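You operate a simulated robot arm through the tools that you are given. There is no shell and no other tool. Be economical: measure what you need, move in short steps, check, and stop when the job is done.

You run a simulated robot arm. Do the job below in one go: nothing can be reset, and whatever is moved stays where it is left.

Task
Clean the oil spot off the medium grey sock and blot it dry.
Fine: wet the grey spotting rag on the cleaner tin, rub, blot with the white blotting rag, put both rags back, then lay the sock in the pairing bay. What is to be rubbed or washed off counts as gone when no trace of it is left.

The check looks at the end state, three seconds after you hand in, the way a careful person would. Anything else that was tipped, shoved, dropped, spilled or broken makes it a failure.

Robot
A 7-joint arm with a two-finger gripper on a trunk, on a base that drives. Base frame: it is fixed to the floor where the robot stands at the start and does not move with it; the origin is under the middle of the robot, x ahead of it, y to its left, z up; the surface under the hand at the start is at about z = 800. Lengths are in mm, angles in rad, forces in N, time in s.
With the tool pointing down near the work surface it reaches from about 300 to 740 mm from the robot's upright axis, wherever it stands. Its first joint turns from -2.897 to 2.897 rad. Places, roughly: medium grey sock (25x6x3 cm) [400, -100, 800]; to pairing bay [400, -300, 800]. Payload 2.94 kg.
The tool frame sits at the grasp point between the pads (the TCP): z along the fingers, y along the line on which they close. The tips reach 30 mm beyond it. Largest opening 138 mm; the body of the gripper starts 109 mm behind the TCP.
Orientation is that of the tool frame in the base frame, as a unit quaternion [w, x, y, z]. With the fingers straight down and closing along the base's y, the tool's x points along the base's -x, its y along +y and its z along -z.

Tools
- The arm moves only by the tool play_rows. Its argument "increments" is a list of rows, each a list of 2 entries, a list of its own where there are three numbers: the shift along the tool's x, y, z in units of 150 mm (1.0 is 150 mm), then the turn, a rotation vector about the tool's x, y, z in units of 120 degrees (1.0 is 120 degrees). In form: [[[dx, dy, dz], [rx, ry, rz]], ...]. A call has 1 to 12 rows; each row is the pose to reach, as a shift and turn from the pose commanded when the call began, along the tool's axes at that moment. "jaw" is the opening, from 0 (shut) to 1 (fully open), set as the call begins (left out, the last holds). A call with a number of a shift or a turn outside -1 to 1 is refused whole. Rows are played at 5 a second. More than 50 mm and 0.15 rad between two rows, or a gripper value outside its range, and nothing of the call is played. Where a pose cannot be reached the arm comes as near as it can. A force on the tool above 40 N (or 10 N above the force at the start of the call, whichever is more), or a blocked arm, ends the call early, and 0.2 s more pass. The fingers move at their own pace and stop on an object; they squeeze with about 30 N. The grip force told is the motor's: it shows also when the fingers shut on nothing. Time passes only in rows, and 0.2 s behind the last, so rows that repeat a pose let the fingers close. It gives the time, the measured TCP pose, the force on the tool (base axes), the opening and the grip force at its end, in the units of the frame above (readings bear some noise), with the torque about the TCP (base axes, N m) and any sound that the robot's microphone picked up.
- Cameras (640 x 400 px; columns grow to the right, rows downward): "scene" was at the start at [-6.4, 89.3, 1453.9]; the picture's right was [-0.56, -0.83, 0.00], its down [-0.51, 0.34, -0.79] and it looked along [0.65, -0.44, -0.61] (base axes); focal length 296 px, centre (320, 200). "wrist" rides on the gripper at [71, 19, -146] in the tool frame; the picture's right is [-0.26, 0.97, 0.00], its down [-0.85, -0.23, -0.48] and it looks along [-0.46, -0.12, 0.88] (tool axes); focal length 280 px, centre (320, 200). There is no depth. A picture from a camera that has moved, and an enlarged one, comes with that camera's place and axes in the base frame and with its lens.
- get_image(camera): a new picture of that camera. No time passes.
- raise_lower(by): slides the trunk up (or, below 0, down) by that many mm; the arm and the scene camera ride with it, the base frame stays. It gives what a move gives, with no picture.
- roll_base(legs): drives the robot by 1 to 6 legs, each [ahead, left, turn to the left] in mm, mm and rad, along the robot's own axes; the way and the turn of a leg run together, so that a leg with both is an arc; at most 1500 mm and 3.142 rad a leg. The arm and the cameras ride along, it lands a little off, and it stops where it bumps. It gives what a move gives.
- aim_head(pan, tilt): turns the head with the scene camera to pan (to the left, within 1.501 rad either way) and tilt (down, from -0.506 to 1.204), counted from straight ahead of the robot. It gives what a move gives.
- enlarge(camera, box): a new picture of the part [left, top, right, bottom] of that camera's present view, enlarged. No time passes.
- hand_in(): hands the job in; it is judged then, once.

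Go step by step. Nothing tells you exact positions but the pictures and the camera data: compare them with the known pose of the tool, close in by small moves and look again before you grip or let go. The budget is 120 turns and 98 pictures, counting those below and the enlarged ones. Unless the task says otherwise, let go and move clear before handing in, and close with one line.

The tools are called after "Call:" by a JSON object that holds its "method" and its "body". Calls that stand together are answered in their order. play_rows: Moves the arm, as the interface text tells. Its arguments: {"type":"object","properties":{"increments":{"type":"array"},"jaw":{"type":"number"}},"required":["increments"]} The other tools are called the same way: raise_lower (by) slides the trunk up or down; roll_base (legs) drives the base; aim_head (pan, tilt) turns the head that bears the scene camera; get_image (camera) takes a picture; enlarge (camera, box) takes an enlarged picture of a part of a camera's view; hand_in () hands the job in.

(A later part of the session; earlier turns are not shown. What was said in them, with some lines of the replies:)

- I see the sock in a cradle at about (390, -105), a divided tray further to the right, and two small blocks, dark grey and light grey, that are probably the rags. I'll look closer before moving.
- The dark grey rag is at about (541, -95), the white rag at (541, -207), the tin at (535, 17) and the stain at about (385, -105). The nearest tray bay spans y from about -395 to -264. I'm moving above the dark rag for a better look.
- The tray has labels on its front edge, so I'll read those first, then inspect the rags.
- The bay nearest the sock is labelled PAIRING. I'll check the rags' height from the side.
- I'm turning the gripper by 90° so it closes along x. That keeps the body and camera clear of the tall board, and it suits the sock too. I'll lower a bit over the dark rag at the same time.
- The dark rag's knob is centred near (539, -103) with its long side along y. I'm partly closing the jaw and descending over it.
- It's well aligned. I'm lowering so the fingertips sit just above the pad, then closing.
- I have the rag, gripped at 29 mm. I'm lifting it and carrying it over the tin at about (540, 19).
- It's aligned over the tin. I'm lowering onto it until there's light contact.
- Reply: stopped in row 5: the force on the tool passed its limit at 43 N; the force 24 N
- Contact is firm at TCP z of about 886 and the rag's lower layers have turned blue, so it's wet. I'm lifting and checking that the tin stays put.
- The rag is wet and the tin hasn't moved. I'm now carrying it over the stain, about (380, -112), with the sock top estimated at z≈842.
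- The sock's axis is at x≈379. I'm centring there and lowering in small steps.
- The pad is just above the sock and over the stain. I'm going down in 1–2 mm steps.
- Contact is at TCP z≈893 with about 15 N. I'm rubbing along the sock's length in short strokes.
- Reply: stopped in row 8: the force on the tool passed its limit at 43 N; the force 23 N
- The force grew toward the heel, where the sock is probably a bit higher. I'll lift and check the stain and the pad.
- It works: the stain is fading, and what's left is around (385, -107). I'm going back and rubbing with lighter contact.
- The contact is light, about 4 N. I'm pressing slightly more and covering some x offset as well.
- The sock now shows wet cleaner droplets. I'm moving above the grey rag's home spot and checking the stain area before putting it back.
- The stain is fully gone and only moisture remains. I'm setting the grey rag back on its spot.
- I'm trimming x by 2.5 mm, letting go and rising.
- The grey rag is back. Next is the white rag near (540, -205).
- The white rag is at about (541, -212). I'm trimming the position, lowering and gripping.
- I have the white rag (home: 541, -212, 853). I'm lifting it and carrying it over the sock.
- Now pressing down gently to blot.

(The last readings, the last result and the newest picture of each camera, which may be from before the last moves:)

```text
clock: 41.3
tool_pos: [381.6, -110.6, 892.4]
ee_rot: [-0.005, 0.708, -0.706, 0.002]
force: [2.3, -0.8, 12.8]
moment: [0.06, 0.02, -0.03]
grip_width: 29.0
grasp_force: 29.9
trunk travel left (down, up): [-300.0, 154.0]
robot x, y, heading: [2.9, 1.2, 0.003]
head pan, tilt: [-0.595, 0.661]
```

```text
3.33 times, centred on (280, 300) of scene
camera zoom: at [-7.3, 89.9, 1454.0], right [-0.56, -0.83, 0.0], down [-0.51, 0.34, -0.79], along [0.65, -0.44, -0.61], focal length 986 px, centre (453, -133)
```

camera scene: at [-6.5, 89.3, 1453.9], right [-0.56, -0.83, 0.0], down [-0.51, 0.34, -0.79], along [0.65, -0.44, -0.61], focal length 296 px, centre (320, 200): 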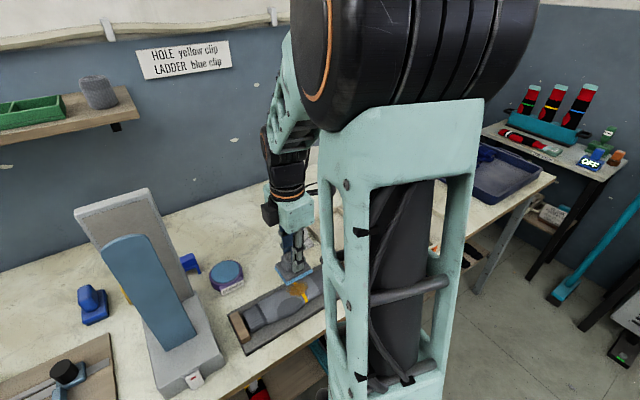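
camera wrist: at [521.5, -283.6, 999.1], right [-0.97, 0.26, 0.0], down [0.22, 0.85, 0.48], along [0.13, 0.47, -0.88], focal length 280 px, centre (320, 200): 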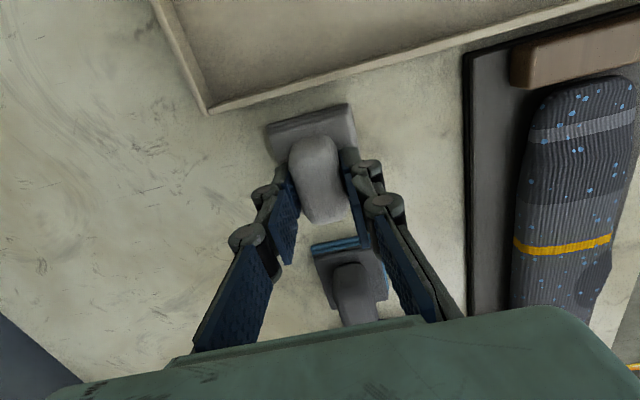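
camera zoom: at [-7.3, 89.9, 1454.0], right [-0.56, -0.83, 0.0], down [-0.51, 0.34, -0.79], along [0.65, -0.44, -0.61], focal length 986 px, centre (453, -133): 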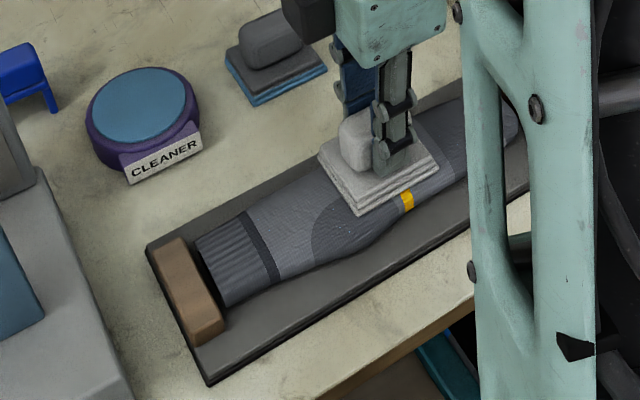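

The droplets are almost gone. I'll hold the press a bit longer, then rise to the white rag's home side and check.

Call:
{"method": "play_rows", "body": {"increments": [[[0, 0, 0], [0, 0, 0]], [[0, 0, 0], [0, 0, 0]], [[0, 0, 0], [0, 0, 0]], [[0, 0, 0], [0, 0, 0]], [[0, 0, 0], [0, 0, 0]], [[0, 0, 0], [0, 0, 0]], [[0, 0, 0], [0, 0, 0]], [[0, 0, 0], [0, 0, 0]], [[0, 0, 0], [0, 0, 0]], [[0, 0, 0], [0, 0, 0]]]}}

Call:
{"method": "play_rows", "body": {"increments": [[[0, 0, -0.1], [0, 0, 0]], [[0, 0, -0.35], [0, 0, 0]], [[0.1, -0.25, -0.4], [0, 0, 0]], [[0.1, -0.5, -0.4], [0, 0, 0]], [[0.1, -0.75, -0.4], [0, 0, 0]], [[0.1, -1.0, -0.4], [0, 0, 0]], [[0.1, -1.0, -0.4], [0, 0, 0]]]}}

Call:
{"method": "enlarge", "body": {"camera": "wrist", "box": [400, 0, 640, 240]}}

Call:
{"method": "enlarge", "body": {"camera": "scene", "box": [220, 240, 340, 360]}}

```text
clock: 43.5
tool_pos: [381.0, -111.0, 892.5]
ee_rot: [-0.004, 0.708, -0.706, 0.001]
force: [0.7, -0.5, 17.8]
moment: [-0.03, -0.03, -0.04]
grip_width: 28.8
grasp_force: 30.3
trunk travel left (down, up): [-300.0, 154.0]
robot x, y, heading: [0.7, 0.1, -0.001]
head pan, tilt: [-0.595, 0.661]
```

```text
clock: 45.1
tool_pos: [532.6, -126.8, 954.4]
ee_rot: [-0.004, 0.708, -0.706, 0.0]
force: [0.1, -0.6, -1.3]
moment: [-0.02, 0.01, 0.03]
grip_width: 28.8
grasp_force: 30.4
trunk travel left (down, up): [-300.0, 154.0]
robot x, y, heading: [-3.4, -3.0, 0.001]
head pan, tilt: [-0.595, 0.661]
```

```text
1.67 times, centred on (520, 120) of wrist
camera zoom: at [512.4, -197.8, 1099.0], right [-0.97, 0.26, 0.0], down [0.22, 0.85, 0.48], along [0.13, 0.47, -0.88], focal length 467 px, centre (-13, 333)
```

zoom: 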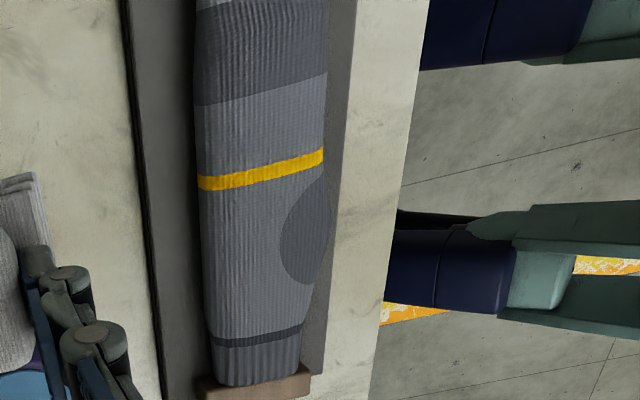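

```text
3.33 times, centred on (280, 300) of scene
camera zoom: at [-6.4, 89.7, 1454.0], right [-0.56, -0.83, 0.0], down [-0.51, 0.34, -0.79], along [0.65, -0.44, -0.61], focal length 986 px, centre (453, -133)
```

zoom: 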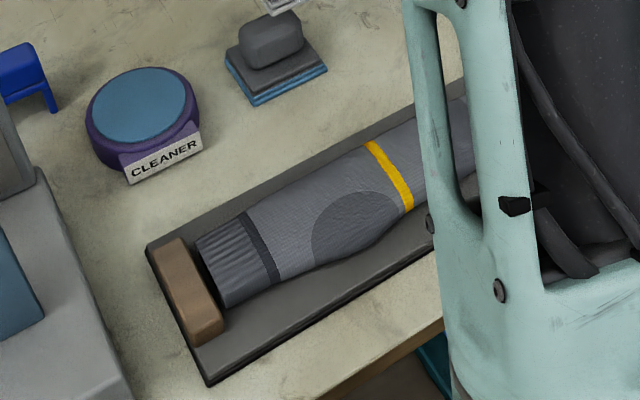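

The sock is clean and dry. I'm returning the white rag to its place.

Call:
{"method": "play_rows", "body": {"increments": [[[0.3, -0.05, 0], [0, 0, 0]], [[0.568, -0.056, 0], [0, 0, 0]], [[0.568, -0.056, 0.25], [0, 0, 0]], [[0.568, -0.056, 0.5], [0, 0, 0]], [[0.568, -0.056, 0.62], [0, 0, 0]], [[0.568, -0.056, 0.655], [0, 0, 0]], [[0.568, -0.056, 0.655], [0, 0, 0]]]}}

Call:
{"method": "play_rows", "body": {"increments": [[[0, 0, 0.007], [0, 0, 0]], [[0, 0, 0.007], [0, 0, 0]]]}}

```text
clock: 46.7
tool_pos: [541.4, -211.2, 855.1]
ee_rot: [-0.005, 0.708, -0.706, 0.0]
force: [-0.3, 0.5, -0.9]
moment: [0.02, -0.05, 0.03]
grip_width: 28.8
grasp_force: 30.5
trunk travel left (down, up): [-300.0, 154.0]
robot x, y, heading: [-4.8, 0.5, -0.001]
head pan, tilt: [-0.595, 0.661]
```

```text
clock: 47.3
tool_pos: [541.9, -208.7, 854.3]
ee_rot: [-0.005, 0.708, -0.706, -0.001]
force: [0.5, -0.6, 0.0]
moment: [0.03, 0.0, 0.02]
grip_width: 28.8
grasp_force: 30.4
trunk travel left (down, up): [-300.0, 154.0]
robot x, y, heading: [2.2, -0.3, 0.003]
head pan, tilt: [-0.595, 0.661]
```

Call:
{"method": "play_rows", "body": {"increments": [[[0.005, 0, 0.006], [0, 0, 0]], [[0.005, 0, 0.006], [0, 0, 0]]]}}

Call:
{"method": "play_rows", "body": {"increments": [[[0, 0, 0], [0, 0, 0]], [[0, 0, 0], [0, 0, 0]], [[0, 0, 0], [0, 0, 0]], [[0, 0, -0.1], [0, 0, 0]], [[0, 0, -0.3], [0, 0, 0]], [[0, 0, -0.6], [0, 0, 0]], [[0, 0, -0.85], [0, 0, 0]], [[0, 0, -0.85], [0, 0, 0]]], "jaw": 0.5}}

Call:
{"method": "get_image", "body": {"camera": "wrist"}}

```text
clock: 47.9
tool_pos: [540.7, -210.3, 853.3]
ee_rot: [-0.004, 0.708, -0.706, -0.001]
force: [-0.9, 0.5, 1.5]
moment: [-0.02, 0.08, -0.02]
grip_width: 28.9
grasp_force: 30.2
trunk travel left (down, up): [-300.0, 154.0]
robot x, y, heading: [-1.5, 0.0, 0.005]
head pan, tilt: [-0.595, 0.661]
```

```text
clock: 49.7
tool_pos: [539.0, -210.7, 983.7]
ee_rot: [-0.005, 0.708, -0.706, 0.0]
force: [-0.6, -0.3, -1.1]
moment: [0.01, -0.05, -0.02]
grip_width: 68.9
grasp_force: 0.0
trunk travel left (down, up): [-300.0, 154.0]
robot x, y, heading: [-1.5, 0.3, 0.004]
head pan, tilt: [-0.595, 0.661]
```

```text
62 pictures are left
camera wrist: at [519.0, -282.4, 1128.1], right [-0.97, 0.26, 0.0], down [0.22, 0.85, 0.48], along [0.13, 0.47, -0.88], focal length 280 px, centre (320, 200)
```

wrist: 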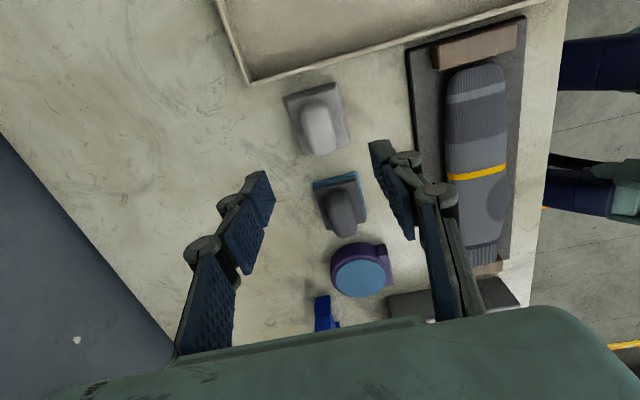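

Both rags are back. Now I'm going above the middle of the sock, about (380, -105), to pick it up across its width.

Call:
{"method": "play_rows", "body": {"increments": [[[-0.15, 0.22, 0], [0, 0, 0]], [[-0.3, 0.44, 0], [0, 0, 0]], [[-0.45, 0.66, 0], [0, 0, 0]], [[-0.6, 0.88, 0.05], [0, 0, 0]], [[-0.7, 1.0, 0.2], [0, 0, 0]], [[-0.7, 1.0, 0.4], [0, 0, 0]], [[-0.7, 1.0, 0.4], [0, 0, 0]]], "jaw": 0.75}}

Call:
{"method": "get_image", "body": {"camera": "wrist"}}

```text
clock: 51.3
tool_pos: [389.4, -107.1, 920.2]
ee_rot: [-0.004, 0.708, -0.706, 0.001]
force: [0.2, 0.0, 0.4]
moment: [-0.02, 0.0, 0.02]
grip_width: 103.8
grasp_force: 0.1
trunk travel left (down, up): [-300.0, 154.0]
robot x, y, heading: [0.2, 3.0, 0.002]
head pan, tilt: [-0.595, 0.661]
```

```text
61 pictures are left
camera wrist: at [370.5, -179.3, 1065.6], right [-0.97, 0.26, -0.01], down [0.22, 0.85, 0.48], along [0.13, 0.47, -0.88], focal length 280 px, centre (320, 200)
```

wrist: 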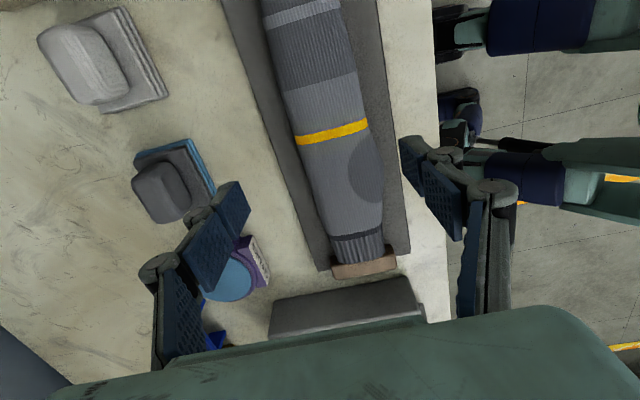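

The sock's centreline is at x≈379. I'm descending with the fingers on either side of it.

Call:
{"method": "play_rows", "body": {"increments": [[[0.007, 0.07, 0.15], [0, 0, 0]], [[0.007, 0.07, 0.3], [0, 0, 0]], [[0.007, 0.07, 0.4], [0, 0, 0]], [[0.007, 0.07, 0.45], [0, 0, 0]], [[0.007, 0.07, 0.45], [0, 0, 0]]]}}

Call:
{"method": "get_image", "body": {"camera": "wrist"}}

Call:
{"method": "enlarge", "body": {"camera": "scene", "box": [220, 240, 340, 360]}}

```text
clock: 52.5
tool_pos: [379.5, -107.0, 851.6]
ee_rot: [-0.005, 0.708, -0.706, 0.0]
force: [-0.5, -0.3, 0.0]
moment: [-0.03, -0.01, 0.02]
grip_width: 103.7
grasp_force: 0.0
trunk travel left (down, up): [-300.0, 154.0]
robot x, y, heading: [0.5, -0.8, 0.002]
head pan, tilt: [-0.595, 0.661]
```

```text
60 pictures are left
camera wrist: at [360.3, -179.1, 997.3], right [-0.97, 0.26, 0.0], down [0.22, 0.85, 0.48], along [0.13, 0.47, -0.88], focal length 280 px, centre (320, 200)
```

wrist: 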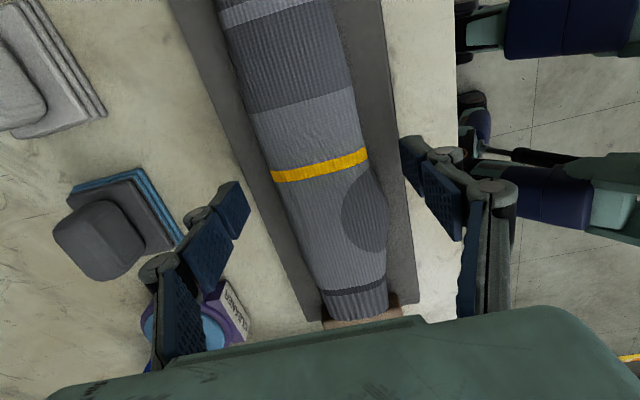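

```text
3.33 times, centred on (280, 300) of scene
camera zoom: at [-6.5, 89.7, 1453.9], right [-0.56, -0.83, 0.0], down [-0.51, 0.34, -0.79], along [0.65, -0.44, -0.61], focal length 986 px, centre (453, -133)
```

zoom: 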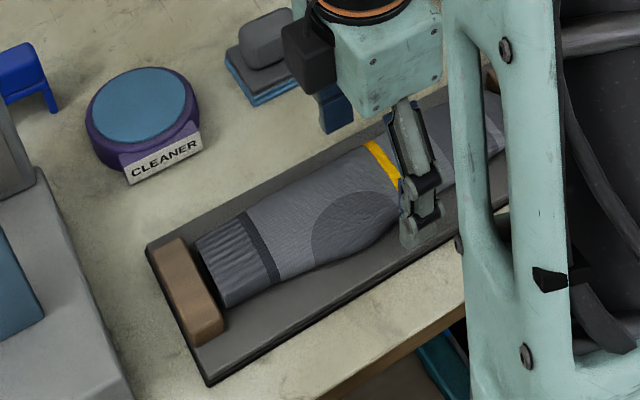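

The fingers straddle the sock. I'm going a little lower, then closing.

Call:
{"method": "play_rows", "body": {"increments": [[[-0.03, 0, 0.015], [0, 0, 0]], [[-0.03, 0, 0.03], [0, 0, 0]], [[-0.03, 0, 0.03], [0, 0, 0]]]}}

Call:
{"method": "play_rows", "body": {"increments": [[[0, 0, 0], [0, 0, 0]], [[0, 0, 0], [0, 0, 0]], [[0, 0, 0], [0, 0, 0]], [[0, 0, 0], [0, 0, 0]], [[0, 0, 0], [0, 0, 0]]], "jaw": 0}}

Call:
{"method": "get_image", "body": {"camera": "wrist"}}

```text
clock: 53.3
tool_pos: [379.0, -102.8, 847.8]
ee_rot: [-0.005, 0.709, -0.706, 0.0]
force: [0.2, 0.0, 1.0]
moment: [-0.01, 0.01, 0.0]
grip_width: 103.4
grasp_force: 0.0
trunk travel left (down, up): [-300.0, 154.0]
robot x, y, heading: [-1.3, 1.3, 0.003]
head pan, tilt: [-0.595, 0.661]
```

```text
clock: 54.5
tool_pos: [379.7, -102.8, 847.5]
ee_rot: [-0.006, 0.708, -0.707, 0.0]
force: [0.4, 0.1, 0.2]
moment: [0.01, 0.06, -0.01]
grip_width: 52.8
grasp_force: 30.0
trunk travel left (down, up): [-300.0, 154.0]
robot x, y, heading: [0.4, 3.3, 0.003]
head pan, tilt: [-0.595, 0.661]
```

```text
58 pictures are left
camera wrist: at [360.0, -174.7, 993.6], right [-0.97, 0.26, 0.0], down [0.22, 0.85, 0.48], along [0.13, 0.47, -0.88], focal length 280 px, centre (320, 200)
```

wrist: 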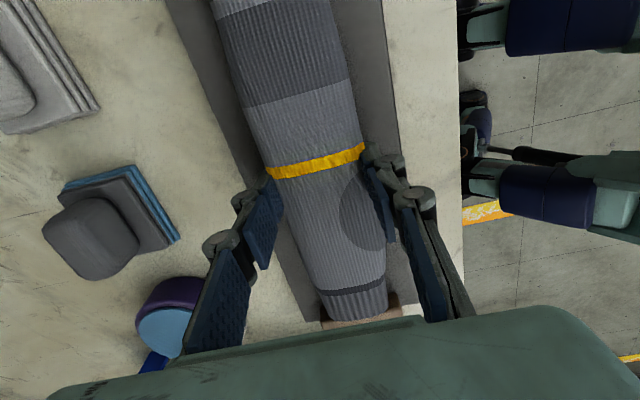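

Gripped at 53 mm. I'm lifting straight up.

Call:
{"method": "play_rows", "body": {"increments": [[[0, 0, -0.05], [0, 0, 0]], [[0, 0, -0.2], [0, 0, 0]], [[0, 0, -0.45], [0, 0, 0]], [[0, 0, -0.7], [0, 0, 0]], [[0, 0, -0.7], [0, 0, 0]]]}}

Call:
{"method": "get_image", "body": {"camera": "wrist"}}

Call:
{"method": "get_image", "body": {"camera": "scene"}}

```text
clock: 55.7
tool_pos: [379.0, -102.7, 954.7]
ee_rot: [-0.005, 0.708, -0.706, 0.0]
force: [0.2, -0.1, -0.7]
moment: [0.03, -0.01, 0.0]
grip_width: 52.7
grasp_force: 30.0
trunk travel left (down, up): [-300.0, 154.0]
robot x, y, heading: [0.8, 2.4, 0.007]
head pan, tilt: [-0.595, 0.661]
```

```text
57 pictures are left
camera wrist: at [359.4, -175.1, 1098.7], right [-0.97, 0.26, 0.0], down [0.22, 0.85, 0.48], along [0.13, 0.47, -0.88], focal length 280 px, centre (320, 200)
```

wrist: 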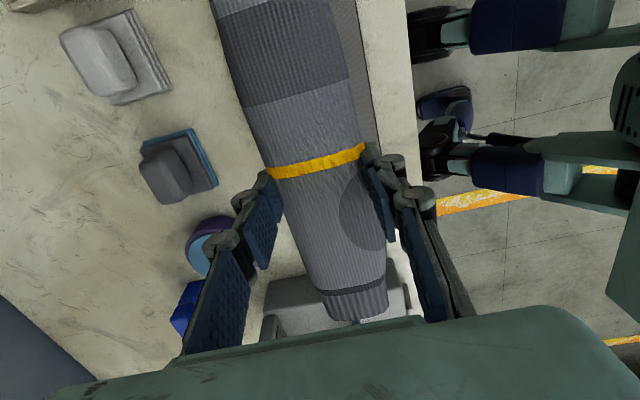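

```text
56 pictures are left
camera scene: at [-6.6, 89.7, 1453.9], right [-0.56, -0.83, 0.0], down [-0.51, 0.34, -0.79], along [0.65, -0.44, -0.61], focal length 296 px, centre (320, 200)
```

scene: 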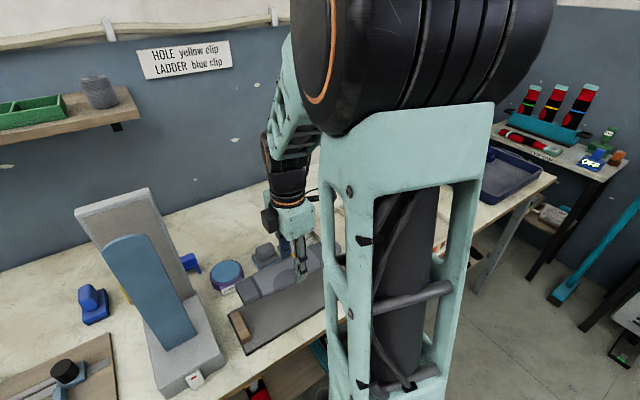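

The sock is rigid and hangs level. I'm moving toward the bay while turning it 90°, with the toe toward the robot, so it lies along the bay.

Call:
{"method": "play_rows", "body": {"increments": [[[0.12, -0.03, 0], [0, 0, 0.065]], [[0.24, -0.06, 0], [0, 0, 0.13]], [[0.36, -0.1, 0], [0, 0, 0.195]], [[0.48, -0.14, 0], [0, 0, 0.26]], [[0.6, -0.18, 0], [0, 0, 0.325]], [[0.7, -0.22, 0], [0, 0, 0.39]], [[0.8, -0.26, 0], [0, 0, 0.455]], [[0.88, -0.3, 0], [0, 0, 0.52]], [[0.94, -0.34, 0], [0, 0, 0.585]], [[1.0, -0.37, 0], [0, 0, 0.65]], [[1.0, -0.37, 0], [0, 0, 0.7]], [[1.0, -0.37, 0], [0, 0, 0.75]]]}}

Call:
{"method": "play_rows", "body": {"increments": [[[0, -0.2, 0], [0, 0, 0]], [[0, -0.4, 0], [0, 0, 0]], [[0, -0.5, 0], [0, 0, 0]], [[0, -0.5, 0], [0, 0, 0]]]}}

Call:
{"method": "get_image", "body": {"camera": "wrist"}}

Call:
{"method": "get_image", "body": {"camera": "scene"}}

```text
clock: 58.3
tool_pos: [436.6, -253.1, 951.5]
ee_rot: [0.004, -0.001, 1.0, 0.004]
force: [-0.2, 0.0, -0.5]
moment: [0.02, 0.02, -0.02]
grip_width: 52.8
grasp_force: 30.2
trunk travel left (down, up): [-300.0, 154.0]
robot x, y, heading: [-3.6, 2.4, 0.002]
head pan, tilt: [-0.595, 0.661]
```

```text
clock: 59.3
tool_pos: [435.1, -329.4, 951.7]
ee_rot: [0.005, -0.002, 1.0, 0.004]
force: [1.1, -0.3, -0.2]
moment: [0.01, 0.02, 0.02]
grip_width: 52.3
grasp_force: 29.8
trunk travel left (down, up): [-300.0, 154.0]
robot x, y, heading: [-1.2, 1.5, 0.005]
head pan, tilt: [-0.595, 0.661]
```

```text
55 pictures are left
camera wrist: at [363.7, -311.8, 1097.3], right [0.26, 0.97, 0.01], down [0.85, -0.23, 0.48], along [0.47, -0.12, -0.88], focal length 280 px, centre (320, 200)
```

wrist: 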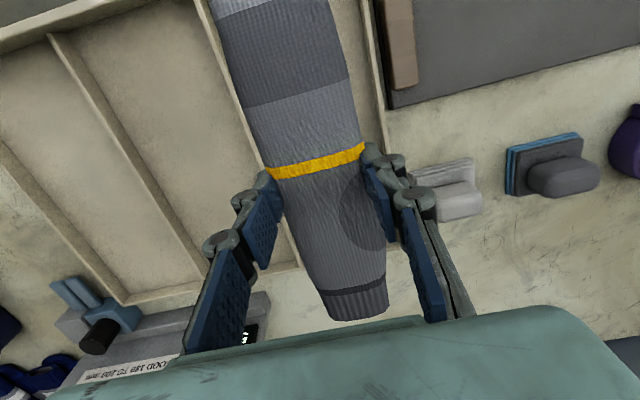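

```text
54 pictures are left
camera scene: at [-6.5, 89.6, 1453.9], right [-0.56, -0.83, 0.0], down [-0.51, 0.34, -0.79], along [0.65, -0.44, -0.61], focal length 296 px, centre (320, 200)
```

scene: 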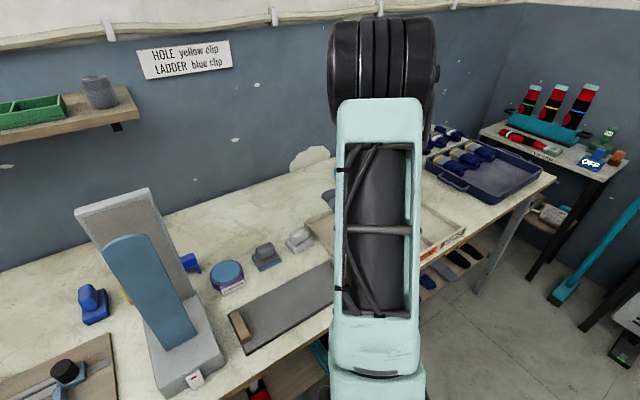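

The bay runs roughly y -395 to -268 and x 297 to 595, and the sock is centred over it. I'm lowering it.

Call:
{"method": "play_rows", "body": {"increments": [[[-0.03, -0.01, 0.2], [0, 0, 0]], [[-0.03, -0.01, 0.4], [0, 0, 0]], [[-0.03, -0.01, 0.55], [0, 0, 0]], [[-0.03, -0.01, 0.55], [0, 0, 0]]]}}

Call:
{"method": "get_image", "body": {"camera": "wrist"}}

Call:
{"method": "aim_head", "body": {"pan": -0.75, "tilt": 0.8}}

Call:
{"method": "get_image", "body": {"camera": "scene"}}

```text
clock: 60.3
tool_pos: [442.2, -329.7, 870.6]
ee_rot: [0.004, -0.001, 1.0, 0.004]
force: [0.2, 0.7, 0.2]
moment: [-0.01, 0.03, -0.02]
grip_width: 52.7
grasp_force: 29.9
trunk travel left (down, up): [-300.0, 154.0]
robot x, y, heading: [-0.0, 1.3, -0.003]
head pan, tilt: [-0.595, 0.661]
```

```text
53 pictures are left
camera wrist: at [370.1, -311.5, 1015.9], right [0.26, 0.97, 0.01], down [0.85, -0.23, 0.48], along [0.47, -0.12, -0.88], focal length 280 px, centre (320, 200)
```

wrist: 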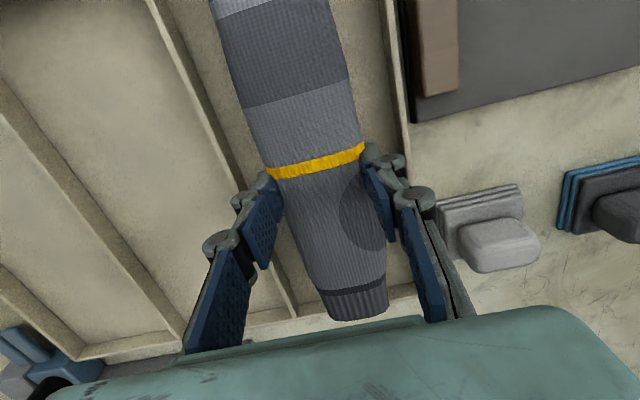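

```text
clock: 61.0
tool_pos: [442.8, -329.4, 870.2]
ee_rot: [0.004, -0.002, 1.0, 0.003]
force: [0.6, 1.0, -0.1]
moment: [0.01, 0.01, -0.03]
grip_width: 52.8
grasp_force: 29.7
trunk travel left (down, up): [-300.0, 154.0]
robot x, y, heading: [1.4, -0.0, 0.006]
head pan, tilt: [-0.75, 0.799]
```

```text
52 pictures are left
camera scene: at [-19.0, 83.1, 1442.4], right [-0.68, -0.73, 0.0], down [-0.52, 0.49, -0.7], along [0.51, -0.47, -0.72], focal length 296 px, centre (320, 200)
```

scene: 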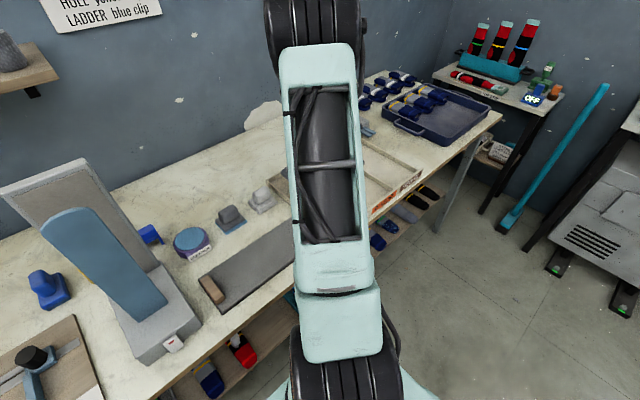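

The cuff end is at x≈570 with the far wall at about 597, and the toe is near 317 with the near wall at about 295, so it fits. I'm lowering to the floor of the bay.

Call:
{"method": "play_rows", "body": {"increments": [[[0, 0, 0.08], [0, 0, 0]], [[0, 0, 0.15], [0, 0, 0]], [[0, 0, 0.17], [0, 0, 0]], [[0, 0, 0.17], [0, 0, 0]]]}}

Call:
{"method": "play_rows", "body": {"increments": [[[0, 0, 0.01], [0, 0, 0]], [[0, 0, 0.02], [0, 0, 0]], [[0, 0, 0.02], [0, 0, 0]]]}}

Call:
{"method": "get_image", "body": {"camera": "wrist"}}

```text
clock: 62.0
tool_pos: [440.9, -329.4, 844.8]
ee_rot: [0.004, -0.001, 1.0, 0.003]
force: [0.5, 0.1, -0.6]
moment: [0.03, -0.02, -0.01]
grip_width: 52.6
grasp_force: 30.2
trunk travel left (down, up): [-300.0, 154.0]
robot x, y, heading: [-0.0, -1.0, 0.008]
head pan, tilt: [-0.75, 0.799]
```

```text
clock: 62.8
tool_pos: [441.4, -328.7, 841.7]
ee_rot: [0.003, -0.001, 1.0, 0.004]
force: [0.2, 0.5, 1.4]
moment: [-0.01, 0.09, 0.02]
grip_width: 52.7
grasp_force: 30.2
trunk travel left (down, up): [-300.0, 154.0]
robot x, y, heading: [-1.4, -0.8, 0.006]
head pan, tilt: [-0.75, 0.799]
```

```text
51 pictures are left
camera wrist: at [369.0, -310.8, 986.9], right [0.26, 0.97, 0.01], down [0.85, -0.23, 0.48], along [0.47, -0.12, -0.88], focal length 280 px, centre (320, 200)
```

wrist: 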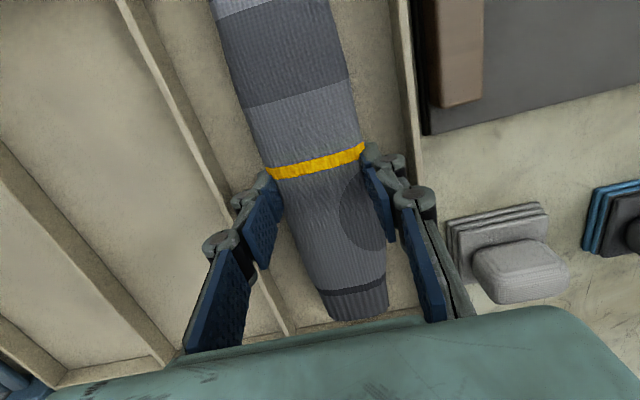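

Call:
{"method": "play_rows", "body": {"increments": [[[0, 0, 0.008], [0, 0, 0]], [[0, 0, 0.008], [0, 0, 0]]]}}

```text
clock: 63.4
tool_pos: [441.3, -328.9, 841.5]
ee_rot: [0.004, -0.002, 1.0, 0.002]
force: [0.3, 0.3, 7.0]
moment: [-0.2, 0.08, 0.04]
grip_width: 52.7
grasp_force: 30.1
trunk travel left (down, up): [-300.0, 154.0]
robot x, y, heading: [-3.0, -1.9, 0.001]
head pan, tilt: [-0.75, 0.799]
```

It's resting on the bay floor (7 N). I'm opening within the bay's width and rising clear.

Call:
{"method": "play_rows", "body": {"increments": [[[0, 0, 0], [0, 0, 0]], [[0, 0, 0], [0, 0, 0]], [[0, 0, 0], [0, 0, 0]], [[0, 0, -0.1], [0, 0, 0]], [[0, 0, -0.3], [0, 0, 0]], [[0, 0, -0.6], [0, 0, 0]], [[0, 0, -0.9], [0, 0, 0]], [[0, 0, -1.0], [0, 0, 0]], [[0, 0, -1.0], [0, 0, 0]]], "jaw": 0.56}}

Call:
{"method": "play_rows", "body": {"increments": [[[0, 0.3, -0.1], [0, 0, 0]], [[0, 0.6, -0.3], [0, 0, 0]], [[0, 0.85, -0.5], [0, 0, 0]], [[0, 1.0, -0.7], [0, 0, 0]], [[0, 1.0, -0.7], [0, 0, 0]]]}}

Call:
{"method": "get_image", "body": {"camera": "wrist"}}

Call:
{"method": "get_image", "body": {"camera": "scene"}}

```text
clock: 65.4
tool_pos: [439.4, -328.9, 991.4]
ee_rot: [0.003, -0.003, 1.0, 0.003]
force: [0.2, -0.6, -0.2]
moment: [-0.01, 0.02, -0.01]
grip_width: 77.4
grasp_force: 0.0
trunk travel left (down, up): [-300.0, 154.0]
robot x, y, heading: [0.9, 2.8, 0.002]
head pan, tilt: [-0.75, 0.799]
```

```text
refused: row 2 steps farther than a row can; nothing moved
```

```text
50 pictures are left
camera wrist: at [368.6, -310.8, 1136.5], right [0.26, 0.97, 0.01], down [0.85, -0.23, 0.48], along [0.47, -0.12, -0.88], focal length 280 px, centre (320, 200)
```

wrist: 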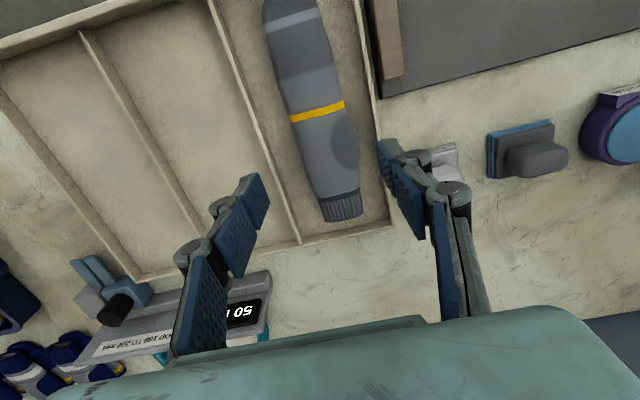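

```text
49 pictures are left
camera scene: at [-19.0, 83.1, 1442.4], right [-0.68, -0.73, 0.0], down [-0.52, 0.49, -0.7], along [0.51, -0.47, -0.72], focal length 296 px, centre (320, 200)
```

scene: 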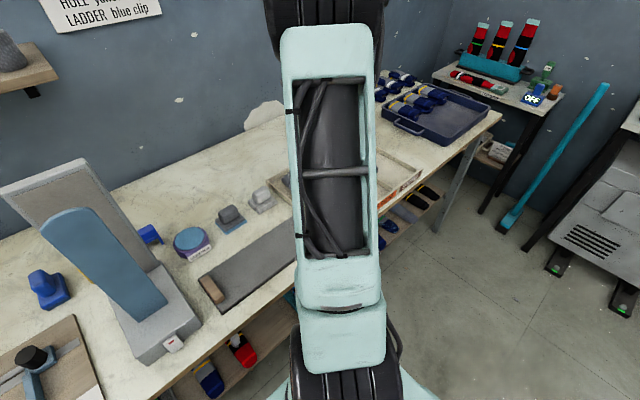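

The sock lies in the bay. I'm moving up and aside to verify the toe end and the overall state.

Call:
{"method": "play_rows", "body": {"increments": [[[0.15, 0.2, -0.15], [0, 0, 0]], [[0.3, 0.4, -0.3], [0, 0, 0]], [[0.45, 0.6, -0.45], [0, 0, 0]], [[0.5, 0.8, -0.6], [0, 0, 0]], [[0.5, 0.9, -0.75], [0, 0, 0]], [[0.5, 0.9, -0.75], [0, 0, 0]]]}}

Call:
{"method": "get_image", "body": {"camera": "wrist"}}

Call:
{"method": "get_image", "body": {"camera": "scene"}}

```text
clock: 66.8
tool_pos: [362.8, -192.6, 1103.0]
ee_rot: [0.003, -0.001, 1.0, 0.004]
force: [-1.2, -0.3, 0.0]
moment: [0.02, 0.0, -0.01]
grip_width: 77.1
grasp_force: 0.0
trunk travel left (down, up): [-300.0, 154.0]
robot x, y, heading: [-2.7, 0.3, 0.007]
head pan, tilt: [-0.75, 0.799]
```

```text
48 pictures are left
camera wrist: at [291.2, -176.6, 1249.6], right [0.26, 0.97, 0.01], down [0.85, -0.23, 0.48], along [0.47, -0.12, -0.88], focal length 280 px, centre (320, 200)
```

wrist: 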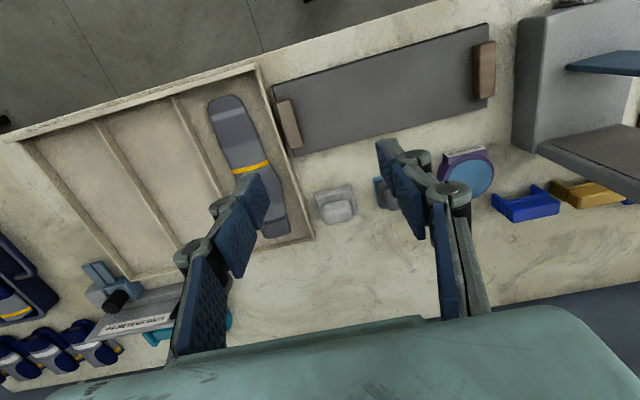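

```text
47 pictures are left
camera scene: at [-19.1, 83.1, 1442.4], right [-0.68, -0.73, 0.0], down [-0.52, 0.49, -0.7], along [0.51, -0.47, -0.72], focal length 296 px, centre (320, 200)
```

scene: 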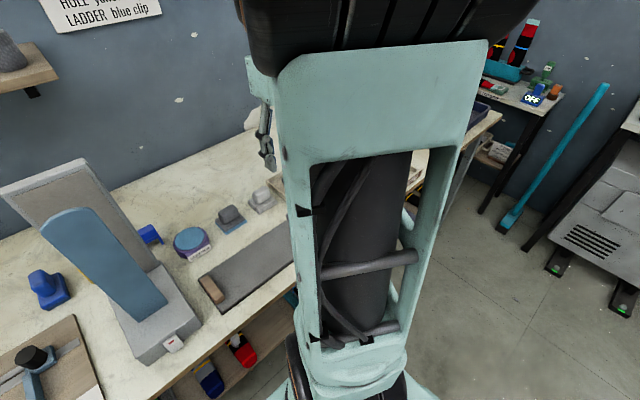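

The sock sits fully inside the pairing bay, and the rags and tin are in place. One last close look at the sock.

Call:
{"method": "enlarge", "body": {"camera": "wrist", "box": [180, 60, 380, 260]}}

```text
2.00 times, centred on (280, 160) of wrist
camera zoom: at [291.2, -176.6, 1249.6], right [0.26, 0.97, 0.01], down [0.85, -0.23, 0.48], along [0.47, -0.12, -0.88], focal length 561 px, centre (400, 280)
```

zoom: 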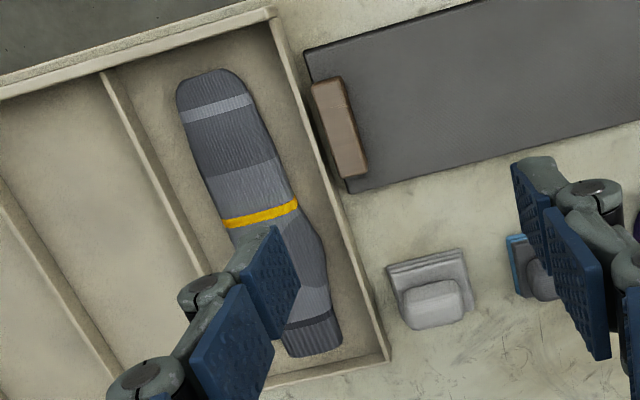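

The sock is clean and dry and lies flat in the pairing bay, so I'm handing in.

Call:
{"method": "hand_in", "body": {}}

```text
The job is handed in.
```

The oil spot is off the medium grey sock with no trace visible, the sock is blotted dry and lying in the pairing bay, both rags are back in their places, and the job is handed in.
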